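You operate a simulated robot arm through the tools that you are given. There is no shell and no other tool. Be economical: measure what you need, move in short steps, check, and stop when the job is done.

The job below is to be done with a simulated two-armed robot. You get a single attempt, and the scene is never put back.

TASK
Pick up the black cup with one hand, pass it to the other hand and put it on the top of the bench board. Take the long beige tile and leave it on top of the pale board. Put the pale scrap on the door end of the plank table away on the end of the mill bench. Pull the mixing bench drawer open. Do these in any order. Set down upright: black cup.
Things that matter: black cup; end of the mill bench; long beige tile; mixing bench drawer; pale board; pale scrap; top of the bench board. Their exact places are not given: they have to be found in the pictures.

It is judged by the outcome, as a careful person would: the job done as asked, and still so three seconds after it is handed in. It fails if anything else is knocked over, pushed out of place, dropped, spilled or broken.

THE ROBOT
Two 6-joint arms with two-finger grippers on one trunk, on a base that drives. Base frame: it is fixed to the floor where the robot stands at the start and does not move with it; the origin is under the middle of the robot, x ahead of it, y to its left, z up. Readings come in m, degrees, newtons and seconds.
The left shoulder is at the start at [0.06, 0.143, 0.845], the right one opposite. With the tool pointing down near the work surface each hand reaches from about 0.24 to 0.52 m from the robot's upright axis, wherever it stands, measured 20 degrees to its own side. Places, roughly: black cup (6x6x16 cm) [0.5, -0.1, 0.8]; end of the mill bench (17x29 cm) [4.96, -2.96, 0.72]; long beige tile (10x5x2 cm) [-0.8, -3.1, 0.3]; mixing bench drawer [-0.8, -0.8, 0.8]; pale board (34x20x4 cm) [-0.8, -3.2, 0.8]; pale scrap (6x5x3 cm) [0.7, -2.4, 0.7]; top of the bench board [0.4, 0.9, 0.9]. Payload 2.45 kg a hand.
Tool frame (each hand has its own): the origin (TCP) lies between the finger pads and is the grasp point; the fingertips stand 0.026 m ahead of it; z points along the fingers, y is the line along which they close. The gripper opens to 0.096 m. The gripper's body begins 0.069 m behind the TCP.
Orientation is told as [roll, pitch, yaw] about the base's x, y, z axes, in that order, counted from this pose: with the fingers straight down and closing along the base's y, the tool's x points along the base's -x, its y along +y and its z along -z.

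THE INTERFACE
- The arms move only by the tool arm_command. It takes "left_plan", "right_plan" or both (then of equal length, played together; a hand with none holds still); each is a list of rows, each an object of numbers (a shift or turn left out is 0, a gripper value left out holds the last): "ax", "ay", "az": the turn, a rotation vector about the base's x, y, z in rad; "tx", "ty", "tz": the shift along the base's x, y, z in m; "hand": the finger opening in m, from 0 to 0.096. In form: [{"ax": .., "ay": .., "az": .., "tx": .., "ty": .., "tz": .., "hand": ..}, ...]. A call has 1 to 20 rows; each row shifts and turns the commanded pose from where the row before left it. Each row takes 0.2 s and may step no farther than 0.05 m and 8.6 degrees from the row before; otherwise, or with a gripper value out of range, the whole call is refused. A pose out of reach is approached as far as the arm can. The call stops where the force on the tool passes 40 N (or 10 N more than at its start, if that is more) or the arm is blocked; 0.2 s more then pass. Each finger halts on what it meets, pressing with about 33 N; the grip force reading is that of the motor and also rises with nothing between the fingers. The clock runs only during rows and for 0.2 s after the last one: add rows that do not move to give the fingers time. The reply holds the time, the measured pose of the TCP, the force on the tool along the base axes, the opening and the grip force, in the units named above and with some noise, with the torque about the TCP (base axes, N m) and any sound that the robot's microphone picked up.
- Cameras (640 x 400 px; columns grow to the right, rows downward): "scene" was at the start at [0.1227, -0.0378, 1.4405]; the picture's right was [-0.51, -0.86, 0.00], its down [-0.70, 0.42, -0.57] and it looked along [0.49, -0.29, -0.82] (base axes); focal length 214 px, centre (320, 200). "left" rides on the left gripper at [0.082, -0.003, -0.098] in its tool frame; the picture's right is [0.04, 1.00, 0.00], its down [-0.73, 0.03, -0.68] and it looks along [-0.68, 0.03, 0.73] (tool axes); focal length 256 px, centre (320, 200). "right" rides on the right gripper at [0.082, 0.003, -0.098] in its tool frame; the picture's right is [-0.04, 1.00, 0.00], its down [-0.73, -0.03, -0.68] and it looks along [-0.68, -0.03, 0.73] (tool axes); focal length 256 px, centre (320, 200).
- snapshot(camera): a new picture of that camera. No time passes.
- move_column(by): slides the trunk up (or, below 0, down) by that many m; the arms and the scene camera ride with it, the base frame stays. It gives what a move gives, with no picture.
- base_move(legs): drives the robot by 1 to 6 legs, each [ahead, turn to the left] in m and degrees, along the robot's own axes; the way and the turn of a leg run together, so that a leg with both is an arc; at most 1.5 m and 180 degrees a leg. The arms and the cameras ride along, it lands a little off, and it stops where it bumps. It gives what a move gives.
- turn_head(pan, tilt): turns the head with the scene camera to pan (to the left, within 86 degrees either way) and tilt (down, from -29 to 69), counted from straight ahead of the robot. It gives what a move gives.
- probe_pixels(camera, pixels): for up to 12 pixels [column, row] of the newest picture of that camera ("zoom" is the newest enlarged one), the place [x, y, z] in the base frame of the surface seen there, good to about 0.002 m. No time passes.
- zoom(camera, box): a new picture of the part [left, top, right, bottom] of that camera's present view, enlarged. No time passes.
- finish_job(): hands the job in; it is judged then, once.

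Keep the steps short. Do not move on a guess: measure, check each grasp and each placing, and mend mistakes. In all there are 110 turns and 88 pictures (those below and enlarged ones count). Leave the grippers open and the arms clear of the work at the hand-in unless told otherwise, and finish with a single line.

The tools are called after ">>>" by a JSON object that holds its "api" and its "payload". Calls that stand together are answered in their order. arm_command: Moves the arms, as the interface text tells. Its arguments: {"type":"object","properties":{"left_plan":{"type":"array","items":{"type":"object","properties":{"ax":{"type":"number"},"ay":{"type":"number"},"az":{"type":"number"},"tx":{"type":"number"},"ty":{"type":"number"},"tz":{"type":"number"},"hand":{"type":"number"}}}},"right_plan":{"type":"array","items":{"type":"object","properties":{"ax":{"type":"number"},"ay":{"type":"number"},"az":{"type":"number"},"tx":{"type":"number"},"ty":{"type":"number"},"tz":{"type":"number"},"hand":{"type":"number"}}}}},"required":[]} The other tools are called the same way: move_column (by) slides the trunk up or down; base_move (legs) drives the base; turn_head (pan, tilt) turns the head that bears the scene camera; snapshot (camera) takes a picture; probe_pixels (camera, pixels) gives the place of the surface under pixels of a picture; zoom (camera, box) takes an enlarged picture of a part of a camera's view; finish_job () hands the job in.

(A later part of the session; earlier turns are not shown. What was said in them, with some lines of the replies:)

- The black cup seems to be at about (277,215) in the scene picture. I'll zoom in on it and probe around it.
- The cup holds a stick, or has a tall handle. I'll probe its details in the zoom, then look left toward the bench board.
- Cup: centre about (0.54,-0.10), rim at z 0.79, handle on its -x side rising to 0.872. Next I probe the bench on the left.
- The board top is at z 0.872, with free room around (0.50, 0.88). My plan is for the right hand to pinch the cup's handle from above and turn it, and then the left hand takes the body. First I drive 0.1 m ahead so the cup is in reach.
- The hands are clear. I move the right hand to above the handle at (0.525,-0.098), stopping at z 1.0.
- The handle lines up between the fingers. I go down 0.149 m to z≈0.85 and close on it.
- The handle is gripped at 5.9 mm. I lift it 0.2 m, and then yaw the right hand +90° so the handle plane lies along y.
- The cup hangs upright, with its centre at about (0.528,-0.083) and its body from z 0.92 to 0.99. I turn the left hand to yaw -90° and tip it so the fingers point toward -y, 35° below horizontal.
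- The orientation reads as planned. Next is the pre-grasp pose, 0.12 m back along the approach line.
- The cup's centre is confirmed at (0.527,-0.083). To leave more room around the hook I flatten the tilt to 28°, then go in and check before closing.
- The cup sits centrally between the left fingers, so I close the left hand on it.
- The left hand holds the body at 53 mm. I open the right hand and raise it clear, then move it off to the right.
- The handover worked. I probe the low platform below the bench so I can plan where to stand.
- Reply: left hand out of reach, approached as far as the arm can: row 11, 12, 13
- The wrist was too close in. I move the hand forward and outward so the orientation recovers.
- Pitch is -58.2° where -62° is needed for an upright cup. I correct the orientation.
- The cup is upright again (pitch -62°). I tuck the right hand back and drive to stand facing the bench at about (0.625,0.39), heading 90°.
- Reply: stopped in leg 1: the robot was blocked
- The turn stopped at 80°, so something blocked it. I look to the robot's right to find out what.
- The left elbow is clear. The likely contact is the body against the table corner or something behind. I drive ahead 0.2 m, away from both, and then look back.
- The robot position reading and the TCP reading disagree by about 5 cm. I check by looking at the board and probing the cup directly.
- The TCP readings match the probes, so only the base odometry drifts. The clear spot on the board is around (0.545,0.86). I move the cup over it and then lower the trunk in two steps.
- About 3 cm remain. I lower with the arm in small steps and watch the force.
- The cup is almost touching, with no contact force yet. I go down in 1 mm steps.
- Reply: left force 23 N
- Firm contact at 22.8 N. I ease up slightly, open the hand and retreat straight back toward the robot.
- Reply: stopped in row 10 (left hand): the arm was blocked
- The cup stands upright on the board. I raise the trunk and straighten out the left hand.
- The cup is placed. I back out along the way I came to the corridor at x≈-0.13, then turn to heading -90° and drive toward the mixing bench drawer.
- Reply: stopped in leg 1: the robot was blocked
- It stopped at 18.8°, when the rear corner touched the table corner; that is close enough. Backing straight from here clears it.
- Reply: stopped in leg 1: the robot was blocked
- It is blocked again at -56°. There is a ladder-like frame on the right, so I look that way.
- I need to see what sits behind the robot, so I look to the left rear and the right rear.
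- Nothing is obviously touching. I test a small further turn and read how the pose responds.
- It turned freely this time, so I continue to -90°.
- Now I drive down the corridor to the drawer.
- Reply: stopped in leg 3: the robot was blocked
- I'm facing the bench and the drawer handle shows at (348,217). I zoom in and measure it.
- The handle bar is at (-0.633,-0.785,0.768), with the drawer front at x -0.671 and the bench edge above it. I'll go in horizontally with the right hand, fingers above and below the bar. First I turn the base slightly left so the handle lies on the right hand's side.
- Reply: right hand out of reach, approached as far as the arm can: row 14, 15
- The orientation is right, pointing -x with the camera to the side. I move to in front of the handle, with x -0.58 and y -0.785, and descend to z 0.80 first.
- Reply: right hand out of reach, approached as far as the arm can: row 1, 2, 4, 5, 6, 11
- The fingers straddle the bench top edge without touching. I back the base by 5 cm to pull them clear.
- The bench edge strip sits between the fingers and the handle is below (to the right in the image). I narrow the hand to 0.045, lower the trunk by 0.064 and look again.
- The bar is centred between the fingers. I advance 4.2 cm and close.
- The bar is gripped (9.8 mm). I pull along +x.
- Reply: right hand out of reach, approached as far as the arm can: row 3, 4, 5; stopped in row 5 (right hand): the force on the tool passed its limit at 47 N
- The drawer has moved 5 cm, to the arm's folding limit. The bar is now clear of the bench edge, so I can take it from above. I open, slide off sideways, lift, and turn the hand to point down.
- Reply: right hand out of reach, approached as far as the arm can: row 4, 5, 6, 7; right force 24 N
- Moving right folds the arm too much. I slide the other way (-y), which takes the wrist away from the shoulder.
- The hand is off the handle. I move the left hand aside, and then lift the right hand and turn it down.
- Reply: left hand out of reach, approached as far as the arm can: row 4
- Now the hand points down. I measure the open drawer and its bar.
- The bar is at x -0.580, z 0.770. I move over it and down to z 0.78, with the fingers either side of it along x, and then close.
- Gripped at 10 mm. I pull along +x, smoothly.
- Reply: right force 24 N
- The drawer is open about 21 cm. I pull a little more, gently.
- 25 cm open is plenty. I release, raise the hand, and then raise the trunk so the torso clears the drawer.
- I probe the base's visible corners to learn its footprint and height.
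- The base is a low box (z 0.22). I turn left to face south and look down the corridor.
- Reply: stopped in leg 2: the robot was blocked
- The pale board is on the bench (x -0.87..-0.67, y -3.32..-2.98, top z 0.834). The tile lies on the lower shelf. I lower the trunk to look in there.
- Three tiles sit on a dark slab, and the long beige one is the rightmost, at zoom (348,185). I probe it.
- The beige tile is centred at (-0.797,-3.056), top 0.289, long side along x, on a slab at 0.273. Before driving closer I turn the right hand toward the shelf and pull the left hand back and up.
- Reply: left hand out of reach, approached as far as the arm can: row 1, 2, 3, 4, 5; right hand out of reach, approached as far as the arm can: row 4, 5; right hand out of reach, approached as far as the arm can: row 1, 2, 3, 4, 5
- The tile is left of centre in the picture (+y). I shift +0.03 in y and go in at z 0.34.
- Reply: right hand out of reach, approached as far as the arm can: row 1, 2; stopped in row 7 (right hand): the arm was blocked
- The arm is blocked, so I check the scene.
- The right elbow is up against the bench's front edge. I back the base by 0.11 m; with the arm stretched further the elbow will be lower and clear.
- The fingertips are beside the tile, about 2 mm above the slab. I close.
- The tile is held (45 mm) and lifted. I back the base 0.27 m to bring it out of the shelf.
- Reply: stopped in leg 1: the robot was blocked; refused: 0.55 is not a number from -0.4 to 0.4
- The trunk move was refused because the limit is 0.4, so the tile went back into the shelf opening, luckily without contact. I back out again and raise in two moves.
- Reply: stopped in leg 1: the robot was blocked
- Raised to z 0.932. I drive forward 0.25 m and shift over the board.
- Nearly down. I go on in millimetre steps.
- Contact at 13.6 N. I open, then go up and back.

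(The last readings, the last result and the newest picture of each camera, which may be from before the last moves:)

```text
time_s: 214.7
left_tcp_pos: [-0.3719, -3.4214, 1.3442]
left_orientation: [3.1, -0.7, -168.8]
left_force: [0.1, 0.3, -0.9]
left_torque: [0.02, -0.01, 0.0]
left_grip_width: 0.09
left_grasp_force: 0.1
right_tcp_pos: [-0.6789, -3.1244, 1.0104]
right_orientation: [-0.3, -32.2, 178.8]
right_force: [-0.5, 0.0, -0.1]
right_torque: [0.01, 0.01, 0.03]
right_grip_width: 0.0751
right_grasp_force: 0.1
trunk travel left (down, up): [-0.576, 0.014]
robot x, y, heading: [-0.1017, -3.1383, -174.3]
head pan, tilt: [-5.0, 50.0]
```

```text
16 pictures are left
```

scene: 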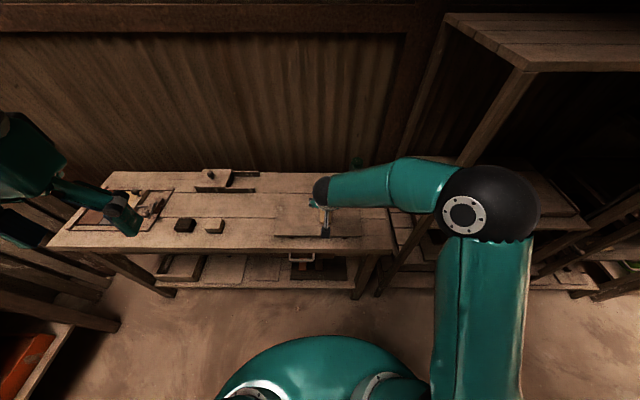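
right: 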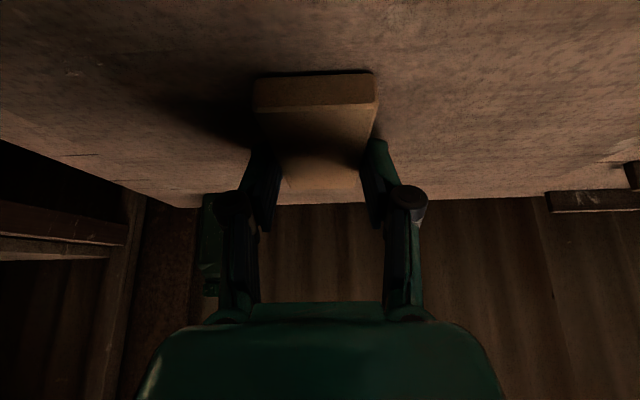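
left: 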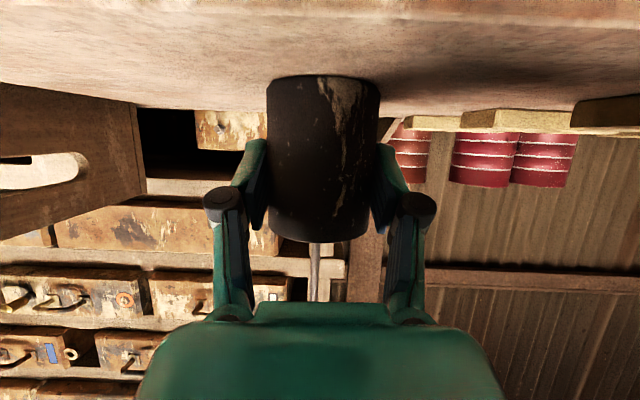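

The tile is on the board. I set the right hand vertical again, turn left to face -90° and look east for the scrap.

>>> {"api": "arm_command", "payload": {"right_plan": [{"tx": 0.03, "tz": 0.03, "ay": -0.14}, {"tx": 0.03, "tz": 0.03, "ay": -0.14}, {"tx": 0.03, "tz": 0.03, "ay": -0.14}, {"tx": 0.03, "tz": 0.02, "ay": -0.142}, {"tx": 0.03}, {}]}}

>>> {"api": "base_move", "payload": {"legs": [[-0.05, 0], [0, 86]]}}

>>> {"api": "turn_head", "payload": {"pan": 75, "tilt": 35}}

>>> {"api": "snapshot", "payload": {"camera": "scene"}}

```text
time_s: 216.1
left_tcp_pos: [-0.3726, -3.4209, 1.3435]
left_orientation: [3.0, -0.7, -168.9]
left_force: [-0.8, -0.1, -0.4]
left_torque: [0.01, -0.04, 0.02]
left_grip_width: 0.0899
left_grasp_force: 0.1
right_tcp_pos: [-0.5286, -3.127, 1.1233]
right_orientation: [-0.8, -0.1, 178.9]
right_force: [-0.3, -0.4, 0.4]
right_torque: [-0.01, -0.03, 0.0]
right_grip_width: 0.0751
right_grasp_force: 0.0
trunk travel left (down, up): [-0.576, 0.014]
robot x, y, heading: [-0.1058, -3.1362, -174.5]
head pan, tilt: [-5.0, 50.0]
```

```text
time_s: 220.1
left_tcp_pos: [0.1006, -3.4951, 1.3435]
left_orientation: [3.0, -0.7, -102.5]
left_force: [1.3, 0.0, -0.1]
left_torque: [0.03, 0.09, 0.05]
left_grip_width: 0.09
left_grasp_force: 0.1
right_tcp_pos: [-0.2332, -3.5217, 1.1244]
right_orientation: [-1.1, -0.2, -114.6]
right_force: [-0.2, -1.0, -0.9]
right_torque: [0.08, 0.1, -0.01]
right_grip_width: 0.075
right_grasp_force: 0.0
trunk travel left (down, up): [-0.576, 0.014]
robot x, y, heading: [-0.0891, -3.121, -107.4]
head pan, tilt: [-5.0, 50.0]
stopped in leg 2: the robot was blocked; the commanded pose is now the measured one
```

```text
time_s: 221.6
left_tcp_pos: [0.0977, -3.4944, 1.3437]
left_orientation: [3.1, -0.7, -102.6]
left_force: [-0.5, -0.6, 0.5]
left_torque: [-0.02, -0.02, 0.0]
left_grip_width: 0.09
left_grasp_force: 0.0
right_tcp_pos: [-0.2355, -3.5216, 1.1254]
right_orientation: [-0.8, 0.0, -114.5]
right_force: [-0.5, 0.3, -0.4]
right_torque: [-0.04, 0.01, 0.02]
right_grip_width: 0.075
right_grasp_force: 0.0
trunk travel left (down, up): [-0.576, 0.014]
robot x, y, heading: [-0.0878, -3.1236, -107.3]
head pan, tilt: [75.0, 35.0]
```

```text
15 pictures are left
```

scene: 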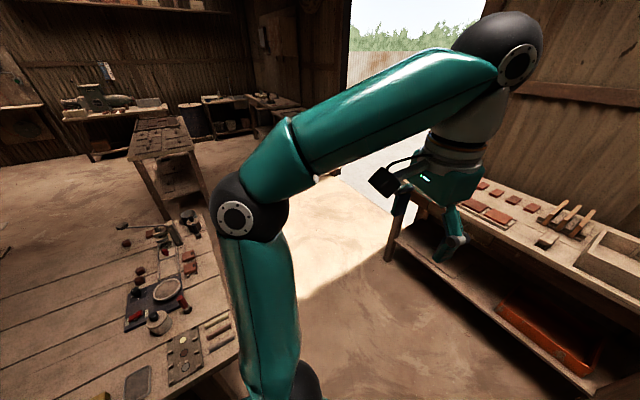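

>>> {"api": "zoom", "payload": {"camera": "scene", "box": [60, 190, 300, 400]}}

>>> {"api": "probe_pixels", "payload": {"camera": "scene", "pixels": [[238, 355], [215, 330], [185, 355], [158, 322], [192, 222], [165, 235], [135, 380], [205, 395], [168, 290], [105, 100], [160, 130], [300, 300]]}}

```text
1.90 times, centred on (180, 295) of scene
```

zoom: 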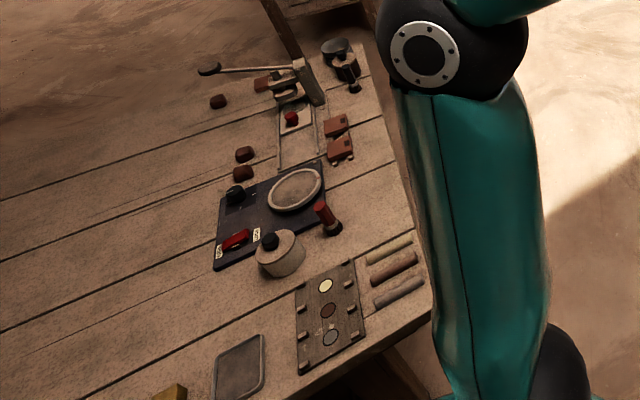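

```text
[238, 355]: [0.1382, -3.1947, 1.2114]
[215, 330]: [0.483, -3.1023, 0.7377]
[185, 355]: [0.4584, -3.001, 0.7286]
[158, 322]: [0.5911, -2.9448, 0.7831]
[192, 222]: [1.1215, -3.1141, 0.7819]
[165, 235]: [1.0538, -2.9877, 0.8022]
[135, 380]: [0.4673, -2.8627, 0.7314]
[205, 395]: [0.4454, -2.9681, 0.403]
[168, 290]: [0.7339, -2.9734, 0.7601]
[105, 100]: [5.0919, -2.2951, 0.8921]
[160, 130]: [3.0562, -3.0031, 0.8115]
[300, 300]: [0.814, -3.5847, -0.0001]
```

The plank table reaches to y -3.13. I move away from its leg, face -90°, and back up north to y≈-2.4 beside the scrap.

>>> {"api": "base_move", "payload": {"legs": [[0.22, 0], [0, 17], [-0.88, 0]]}}

>>> {"api": "snapshot", "payload": {"camera": "scene"}}

```text
time_s: 228.7
left_tcp_pos: [0.1352, -2.7632, 1.3457]
left_orientation: [3.1, -0.8, -85.6]
left_force: [0.1, 0.7, 0.6]
left_torque: [-0.02, -0.02, 0.01]
left_grip_width: 0.09
left_grasp_force: 0.1
right_tcp_pos: [-0.1763, -2.8852, 1.1266]
right_orientation: [-0.8, -0.2, -97.8]
right_force: [0.3, 0.6, -1.3]
right_torque: [0.02, -0.01, 0.02]
right_grip_width: 0.0751
right_grasp_force: 0.0
trunk travel left (down, up): [-0.576, 0.014]
robot x, y, heading: [-0.1502, -2.4639, -90.7]
head pan, tilt: [75.0, 35.0]
```

```text
13 pictures are left
```

scene: 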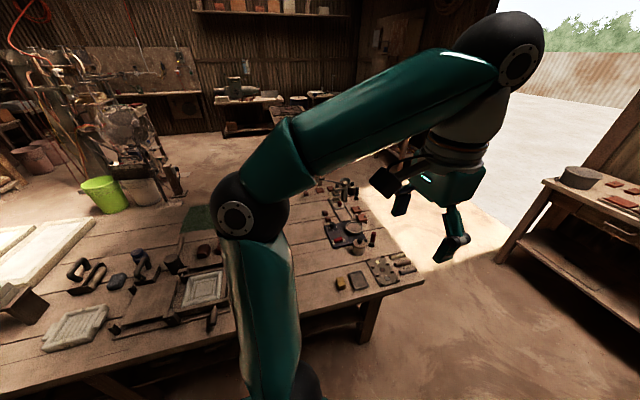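

>>> {"api": "base_move", "payload": {"legs": [[0, 91]]}}

>>> {"api": "turn_head", "payload": {"pan": 0, "tilt": 35}}

>>> {"api": "snapshot", "payload": {"camera": "scene"}}

```text
time_s: 232.1
left_tcp_pos: [0.2431, -2.3188, 1.3451]
left_orientation: [3.0, -0.8, -18.6]
left_force: [0.3, 0.3, -0.9]
left_torque: [-0.08, 0.01, 0.04]
left_grip_width: 0.09
left_grasp_force: 0.0
right_tcp_pos: [0.2321, -2.6541, 1.1267]
right_orientation: [-1.0, -0.1, -31.0]
right_force: [0.6, 0.3, -0.7]
right_torque: [-0.06, 0.04, -0.02]
right_grip_width: 0.0749
right_grasp_force: 0.1
trunk travel left (down, up): [-0.576, 0.014]
robot x, y, heading: [-0.164, -2.4943, -22.6]
head pan, tilt: [75.0, 35.0]
stopped in leg 1: the robot was blocked; the commanded pose is now the measured one
```

```text
time_s: 233.6
left_tcp_pos: [0.241, -2.3213, 1.3458]
left_orientation: [3.2, -0.8, -18.7]
left_force: [0.2, 0.6, 0.1]
left_torque: [0.03, 0.02, -0.01]
left_grip_width: 0.09
left_grasp_force: 0.1
right_tcp_pos: [0.2312, -2.6556, 1.1275]
right_orientation: [-0.8, -0.3, -31.0]
right_force: [-0.6, 0.5, 0.7]
right_torque: [0.0, -0.01, -0.02]
right_grip_width: 0.0751
right_grasp_force: 0.1
trunk travel left (down, up): [-0.576, 0.014]
robot x, y, heading: [-0.167, -2.498, -22.5]
head pan, tilt: [0.0, 35.0]
```

```text
12 pictures are left
```

scene: 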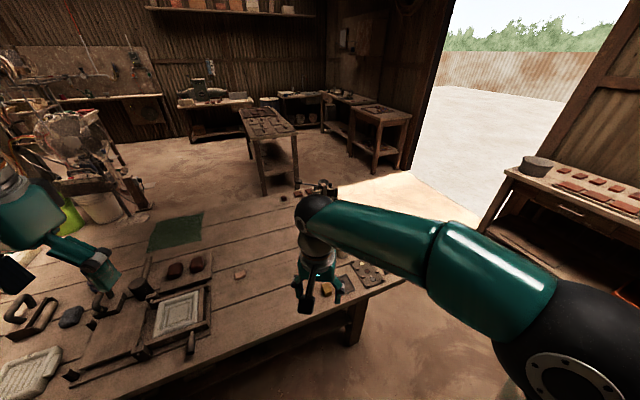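

>>> {"api": "zoom", "payload": {"camera": "scene", "box": [120, 210, 360, 360]}}

>>> {"api": "probe_pixels", "payload": {"camera": "scene", "pixels": [[240, 273], [236, 275], [245, 274], [240, 279], [345, 284], [172, 268], [225, 103], [190, 104], [250, 100], [185, 135], [270, 120], [215, 85]]}}

```text
2.67 times, centred on (240, 285) of scene
```

zoom: 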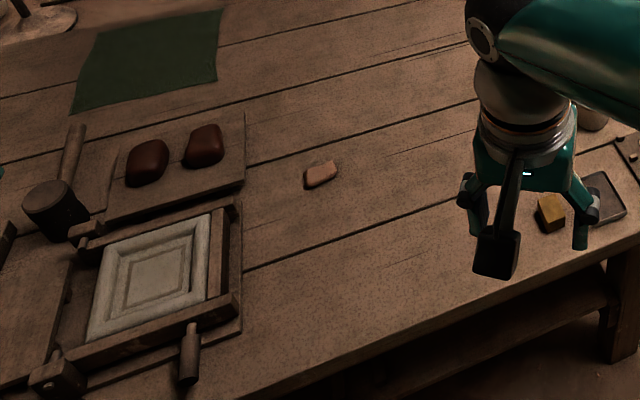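

```text
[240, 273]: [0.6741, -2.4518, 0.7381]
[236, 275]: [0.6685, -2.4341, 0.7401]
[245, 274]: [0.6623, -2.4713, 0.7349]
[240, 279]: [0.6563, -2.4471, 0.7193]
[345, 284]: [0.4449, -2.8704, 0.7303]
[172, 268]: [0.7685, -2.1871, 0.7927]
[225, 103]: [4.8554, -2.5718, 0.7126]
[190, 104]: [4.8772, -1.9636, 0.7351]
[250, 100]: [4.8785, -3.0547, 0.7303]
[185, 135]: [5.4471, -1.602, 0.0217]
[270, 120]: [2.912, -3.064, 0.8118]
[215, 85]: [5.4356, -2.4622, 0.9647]
```

The pale scrap is at about (0.672,-2.452), top z 0.738. I drive closer and turn to face it.

>>> {"api": "base_move", "payload": {"legs": [[0.25, 0], [0, 22]]}}

>>> {"api": "move_column", "payload": {"by": -0.1}}

```text
time_s: 236.8
left_tcp_pos: [0.3816, -2.2776, 1.3465]
left_orientation: [3.1, -0.9, 3.5]
left_force: [0.1, -0.4, -0.1]
left_torque: [0.0, -0.01, -0.03]
left_grip_width: 0.09
left_grasp_force: 0.0
right_tcp_pos: [0.4986, -2.5914, 1.1269]
right_orientation: [-0.8, -0.2, -8.6]
right_force: [1.0, 0.5, 0.4]
right_torque: [-0.01, 0.0, -0.02]
right_grip_width: 0.0752
right_grasp_force: 0.0
trunk travel left (down, up): [-0.576, 0.014]
robot x, y, heading: [0.0772, -2.6088, -0.2]
head pan, tilt: [0.0, 35.0]
```

```text
time_s: 238.1
left_tcp_pos: [0.3808, -2.2772, 1.2461]
left_orientation: [3.1, -0.9, 3.5]
left_force: [0.1, 0.4, -0.8]
left_torque: [-0.02, 0.02, 0.02]
left_grip_width: 0.09
left_grasp_force: 0.0
right_tcp_pos: [0.4977, -2.5917, 1.0271]
right_orientation: [-0.8, -0.2, -8.7]
right_force: [0.4, -0.9, -0.3]
right_torque: [0.04, -0.03, 0.02]
right_grip_width: 0.0751
right_grasp_force: 0.1
trunk travel left (down, up): [-0.476, 0.114]
robot x, y, heading: [0.0699, -2.6071, -0.3]
head pan, tilt: [0.0, 35.0]
```

I move the right hand aside, and bring the left hand (tilted forward 32°) above the scrap.

>>> {"api": "arm_command", "payload": {"right_plan": [{"ty": -0.04}, {"ty": -0.04}, {"ty": -0.04}, {"ty": -0.04}, {"ty": -0.04}, {}, {}, {}, {}, {}, {}, {}], "left_plan": [{"ax": -0.054, "az": -0.061}, {"ay": -0.14, "tz": -0.03}, {"ay": -0.14, "tz": -0.03}, {"ay": -0.14, "tz": -0.03}, {"ay": -0.138, "tz": -0.03}, {"tx": 0.03, "ty": -0.025, "tz": -0.02}, {"tx": 0.03, "ty": -0.025, "tz": -0.02}, {"tx": 0.03, "ty": -0.025, "tz": -0.02}, {"tx": 0.03, "ty": -0.025, "tz": -0.02}, {"tx": 0.03, "ty": -0.025, "tz": -0.02}, {"tx": 0.03, "ty": -0.025, "tz": -0.02}, {}]}}

>>> {"api": "arm_command", "payload": {"left_plan": [{"tx": 0.03, "ty": -0.025, "tz": -0.015}, {"tx": 0.035, "tz": -0.03}, {"tx": 0.035, "tz": -0.03}, {"tz": -0.04}, {"tz": -0.04}, {}]}}

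>>> {"api": "snapshot", "payload": {"camera": "left"}}

```text
time_s: 240.7
left_tcp_pos: [0.5624, -2.4251, 1.0057]
left_orientation: [-0.1, -32.8, 0.1]
left_force: [0.5, 0.1, 0.2]
left_torque: [0.01, -0.04, 0.0]
left_grip_width: 0.0902
left_grasp_force: 0.1
right_tcp_pos: [0.5007, -2.791, 1.0272]
right_orientation: [-0.8, -0.2, -8.6]
right_force: [0.4, 0.7, 0.2]
right_torque: [-0.03, -0.01, -0.01]
right_grip_width: 0.075
right_grasp_force: 0.0
trunk travel left (down, up): [-0.476, 0.114]
robot x, y, heading: [0.0709, -2.6079, -0.3]
head pan, tilt: [0.0, 35.0]
```

```text
time_s: 242.1
left_tcp_pos: [0.6597, -2.4534, 0.8507]
left_orientation: [0.0, -32.6, 0.2]
left_force: [0.1, 0.6, 0.3]
left_torque: [0.01, 0.02, -0.04]
left_grip_width: 0.0898
left_grasp_force: 0.0
right_tcp_pos: [0.5013, -2.7917, 1.0282]
right_orientation: [-0.8, -0.2, -8.6]
right_force: [0.6, -0.5, 0.0]
right_torque: [0.01, 0.0, -0.01]
right_grip_width: 0.075
right_grasp_force: 0.1
trunk travel left (down, up): [-0.476, 0.114]
robot x, y, heading: [0.0703, -2.6091, -0.6]
head pan, tilt: [0.0, 35.0]
```

```text
10 pictures are left
```

left: 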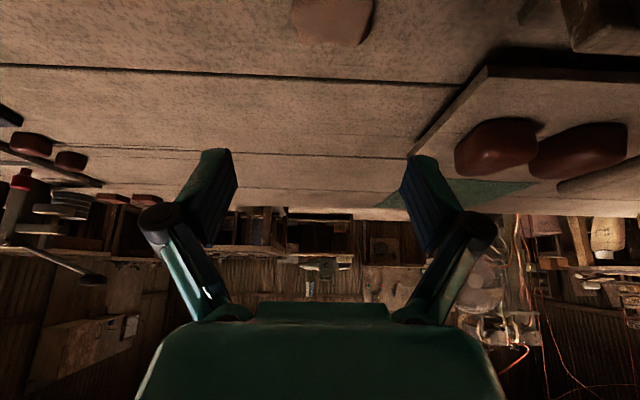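

>>> {"api": "probe_pixels", "payload": {"camera": "left", "pixels": [[333, 5], [333, 25], [333, 42], [296, 15], [370, 10], [300, 35], [362, 40]]}}

```text
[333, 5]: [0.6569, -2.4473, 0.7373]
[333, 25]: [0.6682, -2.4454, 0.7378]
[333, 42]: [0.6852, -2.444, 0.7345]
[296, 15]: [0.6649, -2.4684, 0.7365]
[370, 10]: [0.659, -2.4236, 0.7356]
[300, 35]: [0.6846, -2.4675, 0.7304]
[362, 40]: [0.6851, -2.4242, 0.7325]
```

>>> {"api": "arm_command", "payload": {"left_plan": [{"ty": 0.007, "tz": -0.03}, {"tz": -0.03}, {"tz": -0.025}, {"tz": -0.016}, {}, {"hand": 0.02}, {}, {}, {}, {}, {}]}}

```text
time_s: 244.5
left_tcp_pos: [0.6604, -2.4451, 0.7499]
left_orientation: [0.0, -32.7, 0.3]
left_force: [0.4, 1.3, 0.4]
left_torque: [-0.04, 0.0, -0.03]
left_grip_width: 0.0519
left_grasp_force: 32.8
right_tcp_pos: [0.501, -2.791, 1.0279]
right_orientation: [-0.8, -0.1, -8.5]
right_force: [0.1, 0.4, 0.2]
right_torque: [0.0, -0.01, 0.0]
right_grip_width: 0.0752
right_grasp_force: 0.2
trunk travel left (down, up): [-0.476, 0.114]
robot x, y, heading: [0.0752, -2.6065, -0.4]
head pan, tilt: [0.0, 35.0]
```

Gripped at 52 mm. I lift and check.

>>> {"api": "arm_command", "payload": {"left_plan": [{"tz": 0.02}, {"tz": 0.04}, {"tz": 0.04}, {"tz": 0.04}, {"tz": 0.04}, {"tz": 0.04}, {"tx": -0.03, "tz": 0.03}, {"tx": -0.03, "tz": 0.03}, {"tx": -0.03, "tz": 0.02}, {"tx": -0.03}, {"tx": -0.03}, {}]}}

>>> {"api": "snapshot", "payload": {"camera": "left"}}

```text
time_s: 247.1
left_tcp_pos: [0.5131, -2.4448, 1.0501]
left_orientation: [-0.1, -32.7, 0.2]
left_force: [0.6, 0.2, -0.4]
left_torque: [-0.01, 0.01, -0.02]
left_grip_width: 0.0516
left_grasp_force: 32.9
right_tcp_pos: [0.5009, -2.7915, 1.0284]
right_orientation: [-0.8, -0.2, -8.7]
right_force: [-1.4, -0.2, 1.1]
right_torque: [0.0, 0.01, -0.01]
right_grip_width: 0.0752
right_grasp_force: 0.1
trunk travel left (down, up): [-0.476, 0.114]
robot x, y, heading: [0.0666, -2.6066, -0.2]
head pan, tilt: [0.0, 35.0]
```

```text
9 pictures are left
```

left: 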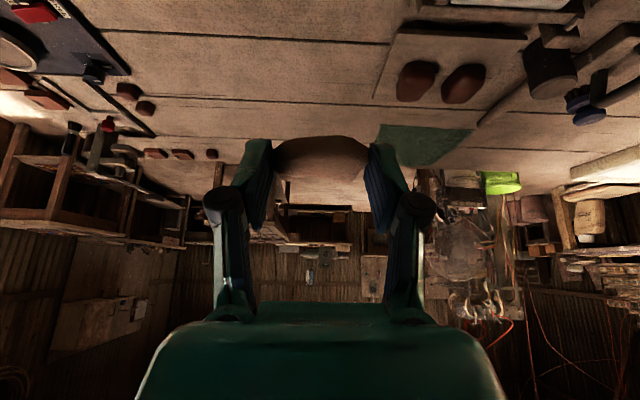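

The scrap is held. I probe the last scene picture to plan the way east to the mill bench.

>>> {"api": "probe_pixels", "payload": {"camera": "scene", "pixels": [[512, 178], [488, 232], [560, 200], [265, 192], [298, 180], [280, 158], [355, 125], [378, 168], [405, 165], [440, 190], [242, 108], [300, 130]]}}

```text
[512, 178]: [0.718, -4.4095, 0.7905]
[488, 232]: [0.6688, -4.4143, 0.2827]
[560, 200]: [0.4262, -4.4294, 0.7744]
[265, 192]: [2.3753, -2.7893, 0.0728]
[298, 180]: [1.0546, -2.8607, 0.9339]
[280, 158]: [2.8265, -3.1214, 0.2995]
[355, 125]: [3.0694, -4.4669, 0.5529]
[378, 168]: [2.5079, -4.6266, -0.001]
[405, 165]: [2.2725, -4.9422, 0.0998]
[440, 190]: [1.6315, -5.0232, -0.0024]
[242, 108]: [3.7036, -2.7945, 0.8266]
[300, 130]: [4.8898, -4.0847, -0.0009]
```

The way is clear: south to y≈-3.75, then east between the benches. I start with the first stretch.

>>> {"api": "base_move", "payload": {"legs": [[0, -22], [-0.24, 0], [0, -68], [1.25, 0], [0, 90]]}}

```text
time_s: 253.1
left_tcp_pos: [0.0499, -2.9468, 1.0513]
left_orientation: [0.1, -32.8, -84.7]
left_force: [0.0, 0.3, -0.7]
left_torque: [0.03, -0.02, 0.03]
left_grip_width: 0.0517
left_grasp_force: 33.0
right_tcp_pos: [-0.2965, -2.9674, 1.0267]
right_orientation: [-0.7, -0.1, -93.3]
right_force: [0.0, -0.2, -0.6]
right_torque: [0.0, -0.03, -0.01]
right_grip_width: 0.0751
right_grasp_force: 0.0
trunk travel left (down, up): [-0.476, 0.114]
robot x, y, heading: [-0.1113, -2.5188, -85.6]
head pan, tilt: [0.0, 35.0]
stopped in leg 3: the robot was blocked; the commanded pose is now the measured one
```

>>> {"api": "base_move", "payload": {"legs": [[1.22, -3], [0, 88], [1.4, 0]]}}

>>> {"api": "turn_head", "payload": {"pan": 0, "tilt": 20}}

>>> {"api": "snapshot", "payload": {"camera": "scene"}}

```text
time_s: 262.4
left_tcp_pos: [0.401, -3.7945, 1.0528]
left_orientation: [-0.3, -32.7, -22.8]
left_force: [0.3, 0.9, -1.1]
left_torque: [-0.01, 0.0, 0.0]
left_grip_width: 0.0516
left_grasp_force: 32.8
right_tcp_pos: [0.2543, -4.1082, 1.0298]
right_orientation: [-1.0, -0.2, -31.8]
right_force: [0.0, 0.0, 0.4]
right_torque: [-0.02, 0.01, -0.01]
right_grip_width: 0.0752
right_grasp_force: 0.1
trunk travel left (down, up): [-0.476, 0.114]
robot x, y, heading: [-0.0759, -3.7694, -22.8]
head pan, tilt: [0.0, 35.0]
stopped in leg 2: the robot was blocked; the commanded pose is now the measured one
```

```text
time_s: 263.1
left_tcp_pos: [0.3998, -3.7951, 1.0526]
left_orientation: [0.0, -32.9, -22.8]
left_force: [-0.2, 0.1, 0.7]
left_torque: [0.0, 0.0, -0.02]
left_grip_width: 0.0515
left_grasp_force: 32.9
right_tcp_pos: [0.2531, -4.1089, 1.0287]
right_orientation: [-0.8, -0.2, -31.7]
right_force: [-0.1, 0.1, 1.3]
right_torque: [0.0, 0.03, 0.0]
right_grip_width: 0.0751
right_grasp_force: 0.0
trunk travel left (down, up): [-0.476, 0.114]
robot x, y, heading: [-0.0705, -3.768, -22.7]
head pan, tilt: [0.0, 20.0]
```

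```text
8 pictures are left
```

scene: 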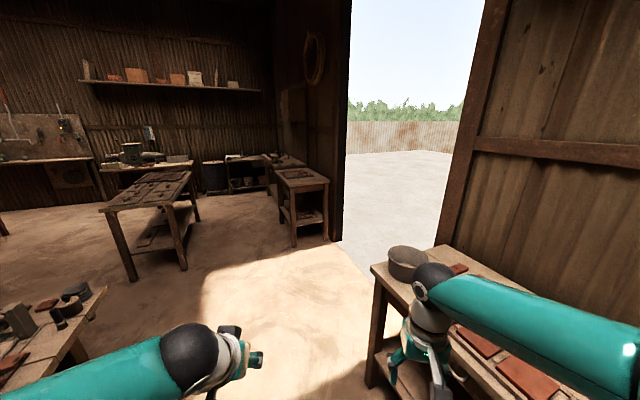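

>>> {"api": "probe_pixels", "payload": {"camera": "scene", "pixels": [[133, 278], [183, 268], [198, 218], [293, 245], [325, 240], [278, 220], [190, 162], [170, 165], [110, 168], [150, 160], [215, 190], [188, 175]]}}

>>> {"api": "base_move", "payload": {"legs": [[0.22, 0], [0, 22.5]]}}

```text
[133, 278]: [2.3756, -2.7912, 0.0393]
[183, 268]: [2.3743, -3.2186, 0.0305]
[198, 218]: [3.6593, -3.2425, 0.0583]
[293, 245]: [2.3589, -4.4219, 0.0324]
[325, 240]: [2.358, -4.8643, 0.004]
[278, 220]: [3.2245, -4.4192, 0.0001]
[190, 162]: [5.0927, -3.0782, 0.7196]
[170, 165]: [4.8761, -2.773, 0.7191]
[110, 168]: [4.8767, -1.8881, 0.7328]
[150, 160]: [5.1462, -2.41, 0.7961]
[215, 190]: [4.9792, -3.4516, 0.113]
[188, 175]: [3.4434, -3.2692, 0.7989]
```

```text
time_s: 266.1
left_tcp_pos: [0.5791, -3.6995, 1.0525]
left_orientation: [-0.1, -32.9, -0.4]
left_force: [-0.4, -0.8, 0.4]
left_torque: [-0.01, 0.02, -0.01]
left_grip_width: 0.0511
left_grasp_force: 32.4
right_tcp_pos: [0.5641, -4.045, 1.0292]
right_orientation: [-0.7, -0.1, -9.2]
right_force: [-1.1, -0.1, -0.3]
right_torque: [-0.02, 0.02, 0.0]
right_grip_width: 0.0747
right_grasp_force: 0.0
trunk travel left (down, up): [-0.476, 0.114]
robot x, y, heading: [0.1345, -3.8672, -0.2]
head pan, tilt: [0.0, 20.0]
```

I'm centred between the benches (south edge of the middle bench -3.27, the other at -4.42). I drive east.

>>> {"api": "base_move", "payload": {"legs": [[1.4, 0], [1.3, 0], [1.3, 0]]}}

```text
time_s: 285.8
left_tcp_pos: [4.6048, -3.7664, 1.0524]
left_orientation: [-0.1, -32.8, -0.9]
left_force: [0.2, 0.4, 0.2]
left_torque: [-0.01, 0.02, 0.0]
left_grip_width: 0.0511
left_grasp_force: 32.6
right_tcp_pos: [4.5854, -4.1124, 1.0304]
right_orientation: [-0.7, -0.2, -9.7]
right_force: [0.5, 0.5, -0.4]
right_torque: [0.01, 0.01, 0.01]
right_grip_width: 0.0751
right_grasp_force: 0.1
trunk travel left (down, up): [-0.476, 0.114]
robot x, y, heading: [4.157, -3.9332, -0.5]
head pan, tilt: [0.0, 20.0]
```

>>> {"api": "base_move", "payload": {"legs": [[0, 90], [0.8, 0], [0, -90]]}}

>>> {"api": "turn_head", "payload": {"pan": 5, "tilt": 35}}

>>> {"api": "snapshot", "payload": {"camera": "scene"}}

```text
time_s: 288.9
left_tcp_pos: [4.2564, -3.4652, 1.0536]
left_orientation: [-0.2, -32.7, 56.9]
left_force: [0.5, -0.8, 0.0]
left_torque: [0.0, -0.03, -0.01]
left_grip_width: 0.0511
left_grasp_force: 33.4
right_tcp_pos: [4.5392, -3.6636, 1.0325]
right_orientation: [-0.8, -0.3, 48.1]
right_force: [0.1, 0.2, 1.0]
right_torque: [-0.01, -0.02, 0.0]
right_grip_width: 0.075
right_grasp_force: 0.1
trunk travel left (down, up): [-0.476, 0.114]
robot x, y, heading: [4.1853, -3.9545, 57.8]
head pan, tilt: [0.0, 20.0]
stopped in leg 1: the robot was blocked; the commanded pose is now the measured one
```

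```text
time_s: 289.7
left_tcp_pos: [4.2571, -3.4646, 1.0547]
left_orientation: [-0.2, -32.8, 56.8]
left_force: [-0.2, 0.5, -1.4]
left_torque: [-0.01, 0.0, -0.01]
left_grip_width: 0.0514
left_grasp_force: 33.0
right_tcp_pos: [4.5409, -3.6647, 1.0317]
right_orientation: [-0.8, -0.2, 48.1]
right_force: [-0.2, 0.9, 0.0]
right_torque: [-0.04, -0.01, 0.02]
right_grip_width: 0.0749
right_grasp_force: 0.0
trunk travel left (down, up): [-0.476, 0.114]
robot x, y, heading: [4.1863, -3.9499, 57.7]
head pan, tilt: [5.0, 35.0]
```

```text
7 pictures are left
```

scene: 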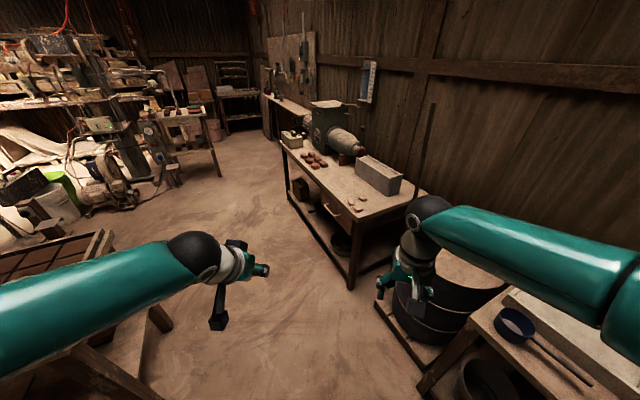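

I measure the bench end and the obstacles at right.

>>> {"api": "zoom", "payload": {"camera": "scene", "box": [270, 90, 470, 300]}}

>>> {"api": "probe_pixels", "payload": {"camera": "scene", "pixels": [[380, 305], [425, 365], [350, 215], [395, 200], [425, 190], [365, 205], [358, 178], [390, 192], [352, 287], [330, 200], [370, 212], [405, 205]]}}

```text
1.90 times, centred on (370, 195) of scene
```

zoom: 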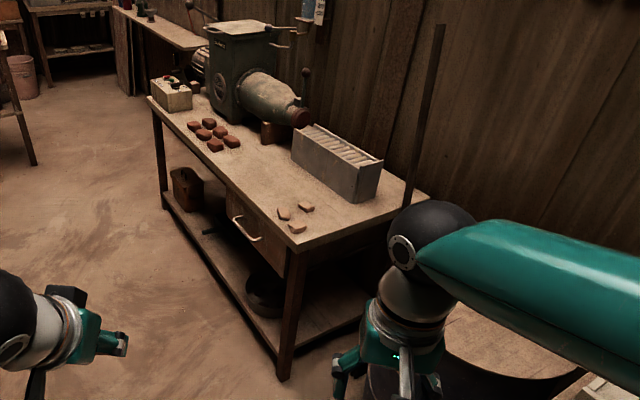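

```text
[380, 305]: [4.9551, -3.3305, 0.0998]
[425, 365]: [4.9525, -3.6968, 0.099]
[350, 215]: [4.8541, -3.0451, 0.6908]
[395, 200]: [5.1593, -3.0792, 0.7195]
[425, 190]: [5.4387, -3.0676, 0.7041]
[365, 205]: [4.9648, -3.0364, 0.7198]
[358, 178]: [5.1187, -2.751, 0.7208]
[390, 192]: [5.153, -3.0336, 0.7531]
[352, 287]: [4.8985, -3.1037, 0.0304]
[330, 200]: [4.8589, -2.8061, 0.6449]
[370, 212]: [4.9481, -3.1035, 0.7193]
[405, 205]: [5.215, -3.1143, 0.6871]
```

>>> {"api": "probe_pixels", "payload": {"camera": "zoom", "pixels": [[284, 213], [306, 207], [297, 227], [296, 234], [320, 235], [335, 225], [280, 235], [305, 245], [340, 190]]}}

>>> {"api": "base_move", "payload": {"legs": [[0.3, 0], [0, 25], [0.55, 0], [0, -82]]}}

```text
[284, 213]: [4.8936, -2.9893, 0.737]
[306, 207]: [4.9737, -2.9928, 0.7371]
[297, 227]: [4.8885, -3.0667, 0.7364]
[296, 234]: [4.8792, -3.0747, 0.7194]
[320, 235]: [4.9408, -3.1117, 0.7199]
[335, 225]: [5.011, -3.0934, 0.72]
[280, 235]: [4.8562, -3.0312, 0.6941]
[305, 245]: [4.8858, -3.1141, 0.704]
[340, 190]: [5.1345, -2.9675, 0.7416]
```

```text
time_s: 298.6
left_tcp_pos: [4.7113, -2.7609, 1.0562]
left_orientation: [0.1, -32.8, 27.9]
left_force: [-0.7, -1.4, 0.1]
left_torque: [0.02, 0.02, 0.0]
left_grip_width: 0.0511
left_grasp_force: 33.1
right_tcp_pos: [4.8617, -3.0719, 1.0321]
right_orientation: [-0.7, -0.1, 19.1]
right_force: [0.6, -1.3, -0.2]
right_torque: [0.02, 0.03, 0.04]
right_grip_width: 0.0751
right_grasp_force: 0.1
trunk travel left (down, up): [-0.476, 0.114]
robot x, y, heading: [4.3877, -3.1195, 27.9]
head pan, tilt: [5.0, 35.0]
stopped in leg 4: the robot was blocked; the commanded pose is now the measured one
```

Three scraps already lie at (4.893,-2.989), (4.974,-2.993) and (4.889,-3.067). The free spot is about (4.95,-2.89). I move the right hand back and bring the left hand above the spot.

>>> {"api": "arm_command", "payload": {"right_plan": [{"tx": -0.03, "ty": -0.03}, {"tx": -0.03, "ty": -0.03}, {"tx": -0.03, "ty": -0.03}, {}, {}, {}, {}, {}, {}], "left_plan": [{}, {"tx": 0.035, "ty": -0.02, "tz": -0.02}, {"tx": 0.035, "ty": -0.02, "tz": -0.02}, {"tx": 0.035, "ty": -0.02, "tz": -0.02}, {"tx": 0.035, "ty": -0.02, "tz": -0.02}, {"tx": 0.035, "ty": -0.02, "tz": -0.02}, {"tx": 0.035, "ty": -0.02, "tz": -0.02}, {"tx": 0.02, "ty": -0.014, "tz": -0.02}, {}]}}

>>> {"api": "snapshot", "payload": {"camera": "left"}}

```text
time_s: 300.6
left_tcp_pos: [4.9422, -2.8946, 0.9178]
left_orientation: [-0.3, -32.9, 28.0]
left_force: [-0.2, -0.7, 0.0]
left_torque: [-0.05, 0.03, -0.03]
left_grip_width: 0.0493
left_grasp_force: 33.1
right_tcp_pos: [4.7687, -3.1594, 1.0331]
right_orientation: [-0.8, -0.2, 19.2]
right_force: [0.3, -0.3, -0.4]
right_torque: [-0.01, -0.02, -0.02]
right_grip_width: 0.075
right_grasp_force: 0.1
trunk travel left (down, up): [-0.476, 0.114]
robot x, y, heading: [4.3914, -3.1184, 27.8]
head pan, tilt: [5.0, 35.0]
```

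```text
5 pictures are left
```

left: 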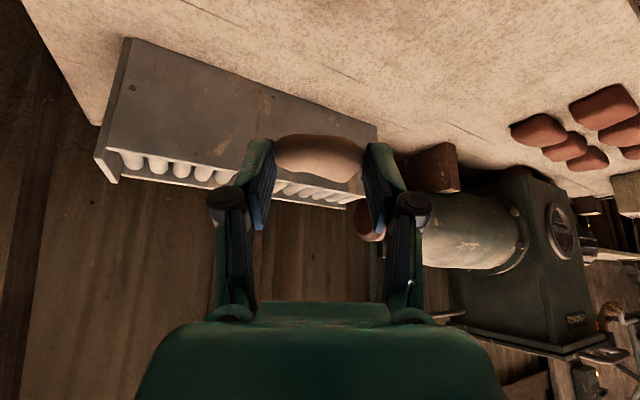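

The width is creeping (49 mm), so I place promptly and descend to just above the bench.

>>> {"api": "arm_command", "payload": {"left_plan": [{"tz": -0.04}, {"tz": -0.04}, {"tz": -0.04}, {"tz": -0.025}, {"tz": -0.012}, {}]}}

>>> {"api": "arm_command", "payload": {"left_plan": [{"tz": -0.003}, {"tz": -0.002}, {}]}}

```text
time_s: 302.0
left_tcp_pos: [4.9421, -2.8946, 0.7579]
left_orientation: [-0.1, -33.0, 28.0]
left_force: [0.0, 1.0, -0.6]
left_torque: [0.02, 0.0, 0.02]
left_grip_width: 0.0491
left_grasp_force: 33.0
right_tcp_pos: [4.7692, -3.1604, 1.0326]
right_orientation: [-0.8, -0.2, 19.1]
right_force: [0.2, -0.3, 0.1]
right_torque: [-0.01, -0.05, -0.02]
right_grip_width: 0.075
right_grasp_force: 0.2
trunk travel left (down, up): [-0.476, 0.114]
robot x, y, heading: [4.396, -3.1211, 28.0]
head pan, tilt: [5.0, 35.0]
```

```text
time_s: 302.8
left_tcp_pos: [4.9415, -2.8928, 0.755]
left_orientation: [-0.2, -33.0, 27.9]
left_force: [-1.2, 1.0, 7.2]
left_torque: [-0.04, -0.28, -0.04]
left_grip_width: 0.0494
left_grasp_force: 33.5
right_tcp_pos: [4.7687, -3.1608, 1.0326]
right_orientation: [-0.7, -0.2, 19.1]
right_force: [0.7, 0.2, 0.6]
right_torque: [-0.04, 0.0, 0.01]
right_grip_width: 0.075
right_grasp_force: 0.1
trunk travel left (down, up): [-0.476, 0.114]
robot x, y, heading: [4.3938, -3.1218, 28.3]
head pan, tilt: [5.0, 35.0]
```

Contact at 7 N. I open and rise.

>>> {"api": "arm_command", "payload": {"left_plan": [{"tz": -0.001}, {"hand": 0.075}, {}, {}, {}, {"tz": 0.03}, {"tz": 0.04}, {"tz": 0.04}, {"tz": 0.04}, {"tz": 0.04}, {"tx": -0.04, "ty": -0.01}, {"tx": -0.04, "ty": -0.01}, {}]}}

>>> {"api": "snapshot", "payload": {"camera": "left"}}

```text
time_s: 305.6
left_tcp_pos: [4.8605, -2.9118, 0.9429]
left_orientation: [-0.2, -32.9, 27.8]
left_force: [-0.3, 0.2, 0.4]
left_torque: [0.04, -0.01, -0.01]
left_grip_width: 0.0753
left_grasp_force: 0.1
right_tcp_pos: [4.7701, -3.1601, 1.0324]
right_orientation: [-0.9, -0.3, 19.2]
right_force: [0.4, 0.7, 0.1]
right_torque: [-0.01, 0.0, 0.01]
right_grip_width: 0.075
right_grasp_force: 0.0
trunk travel left (down, up): [-0.476, 0.114]
robot x, y, heading: [4.3942, -3.1178, 28.2]
head pan, tilt: [5.0, 35.0]
```

```text
4 pictures are left
```

left: 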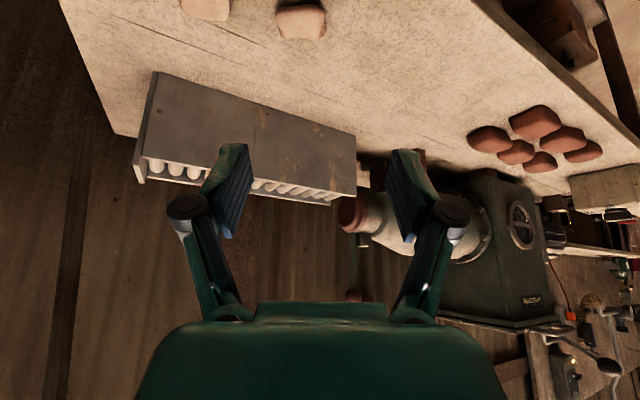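

>>> {"api": "probe_pixels", "payload": {"camera": "left", "pixels": [[300, 15], [280, 20], [322, 20], [300, 36], [205, 8], [225, 15]]}}

>>> {"api": "snapshot", "payload": {"camera": "scene"}}

```text
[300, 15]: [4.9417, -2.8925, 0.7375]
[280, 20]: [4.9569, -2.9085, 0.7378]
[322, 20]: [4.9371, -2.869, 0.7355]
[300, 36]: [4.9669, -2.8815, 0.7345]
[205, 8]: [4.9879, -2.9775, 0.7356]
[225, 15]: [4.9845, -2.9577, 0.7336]
```

```text
3 pictures are left
```

scene: 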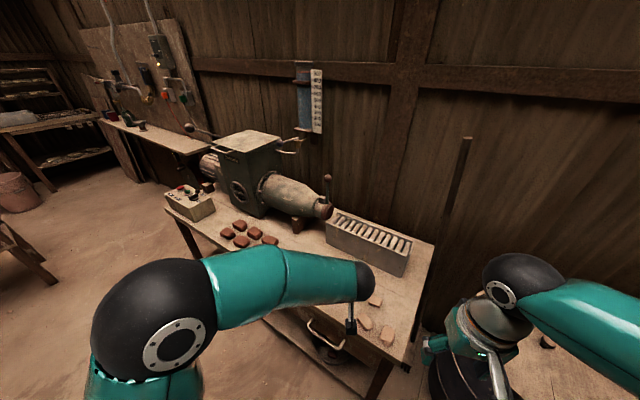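

The scrap rests at (4.945,-2.890), flat on the bench end, and the other pieces are untouched. I draw the left hand clear and open both grippers.

>>> {"api": "arm_command", "payload": {"left_plan": [{"tz": 0.04, "hand": 0.09}, {"tz": 0.04}, {"tx": -0.04, "tz": 0.02}, {"tx": -0.04}, {"tx": -0.03}, {}], "right_plan": [{"hand": 0.09}, {}, {}, {}, {}, {}]}}

>>> {"api": "finish_job", "payload": {}}

```text
time_s: 307.0
left_tcp_pos: [4.7509, -2.9133, 1.0445]
left_orientation: [-0.2, -32.9, 28.0]
left_force: [-0.1, -0.4, 0.0]
left_torque: [-0.03, 0.01, -0.01]
left_grip_width: 0.0899
left_grasp_force: 0.1
right_tcp_pos: [4.7691, -3.1606, 1.0317]
right_orientation: [-0.8, -0.2, 19.1]
right_force: [-0.1, -0.3, -0.9]
right_torque: [0.01, 0.02, 0.01]
right_grip_width: 0.09
right_grasp_force: 0.0
trunk travel left (down, up): [-0.476, 0.114]
robot x, y, heading: [4.3936, -3.1185, 28.3]
head pan, tilt: [5.0, 35.0]
```

```text
The job is handed in.
```

All four tasks are done and handed in: the cup was passed from the right hand to the left and stands upright on the bench board, the tile is on the pale board, the scrap is on the end of the mill bench, and the drawer is open about 25 cm; the base and right elbow bumped benches, table legs or the rack several times, nothing looked moved in the views I took, but I did not recheck every spot.
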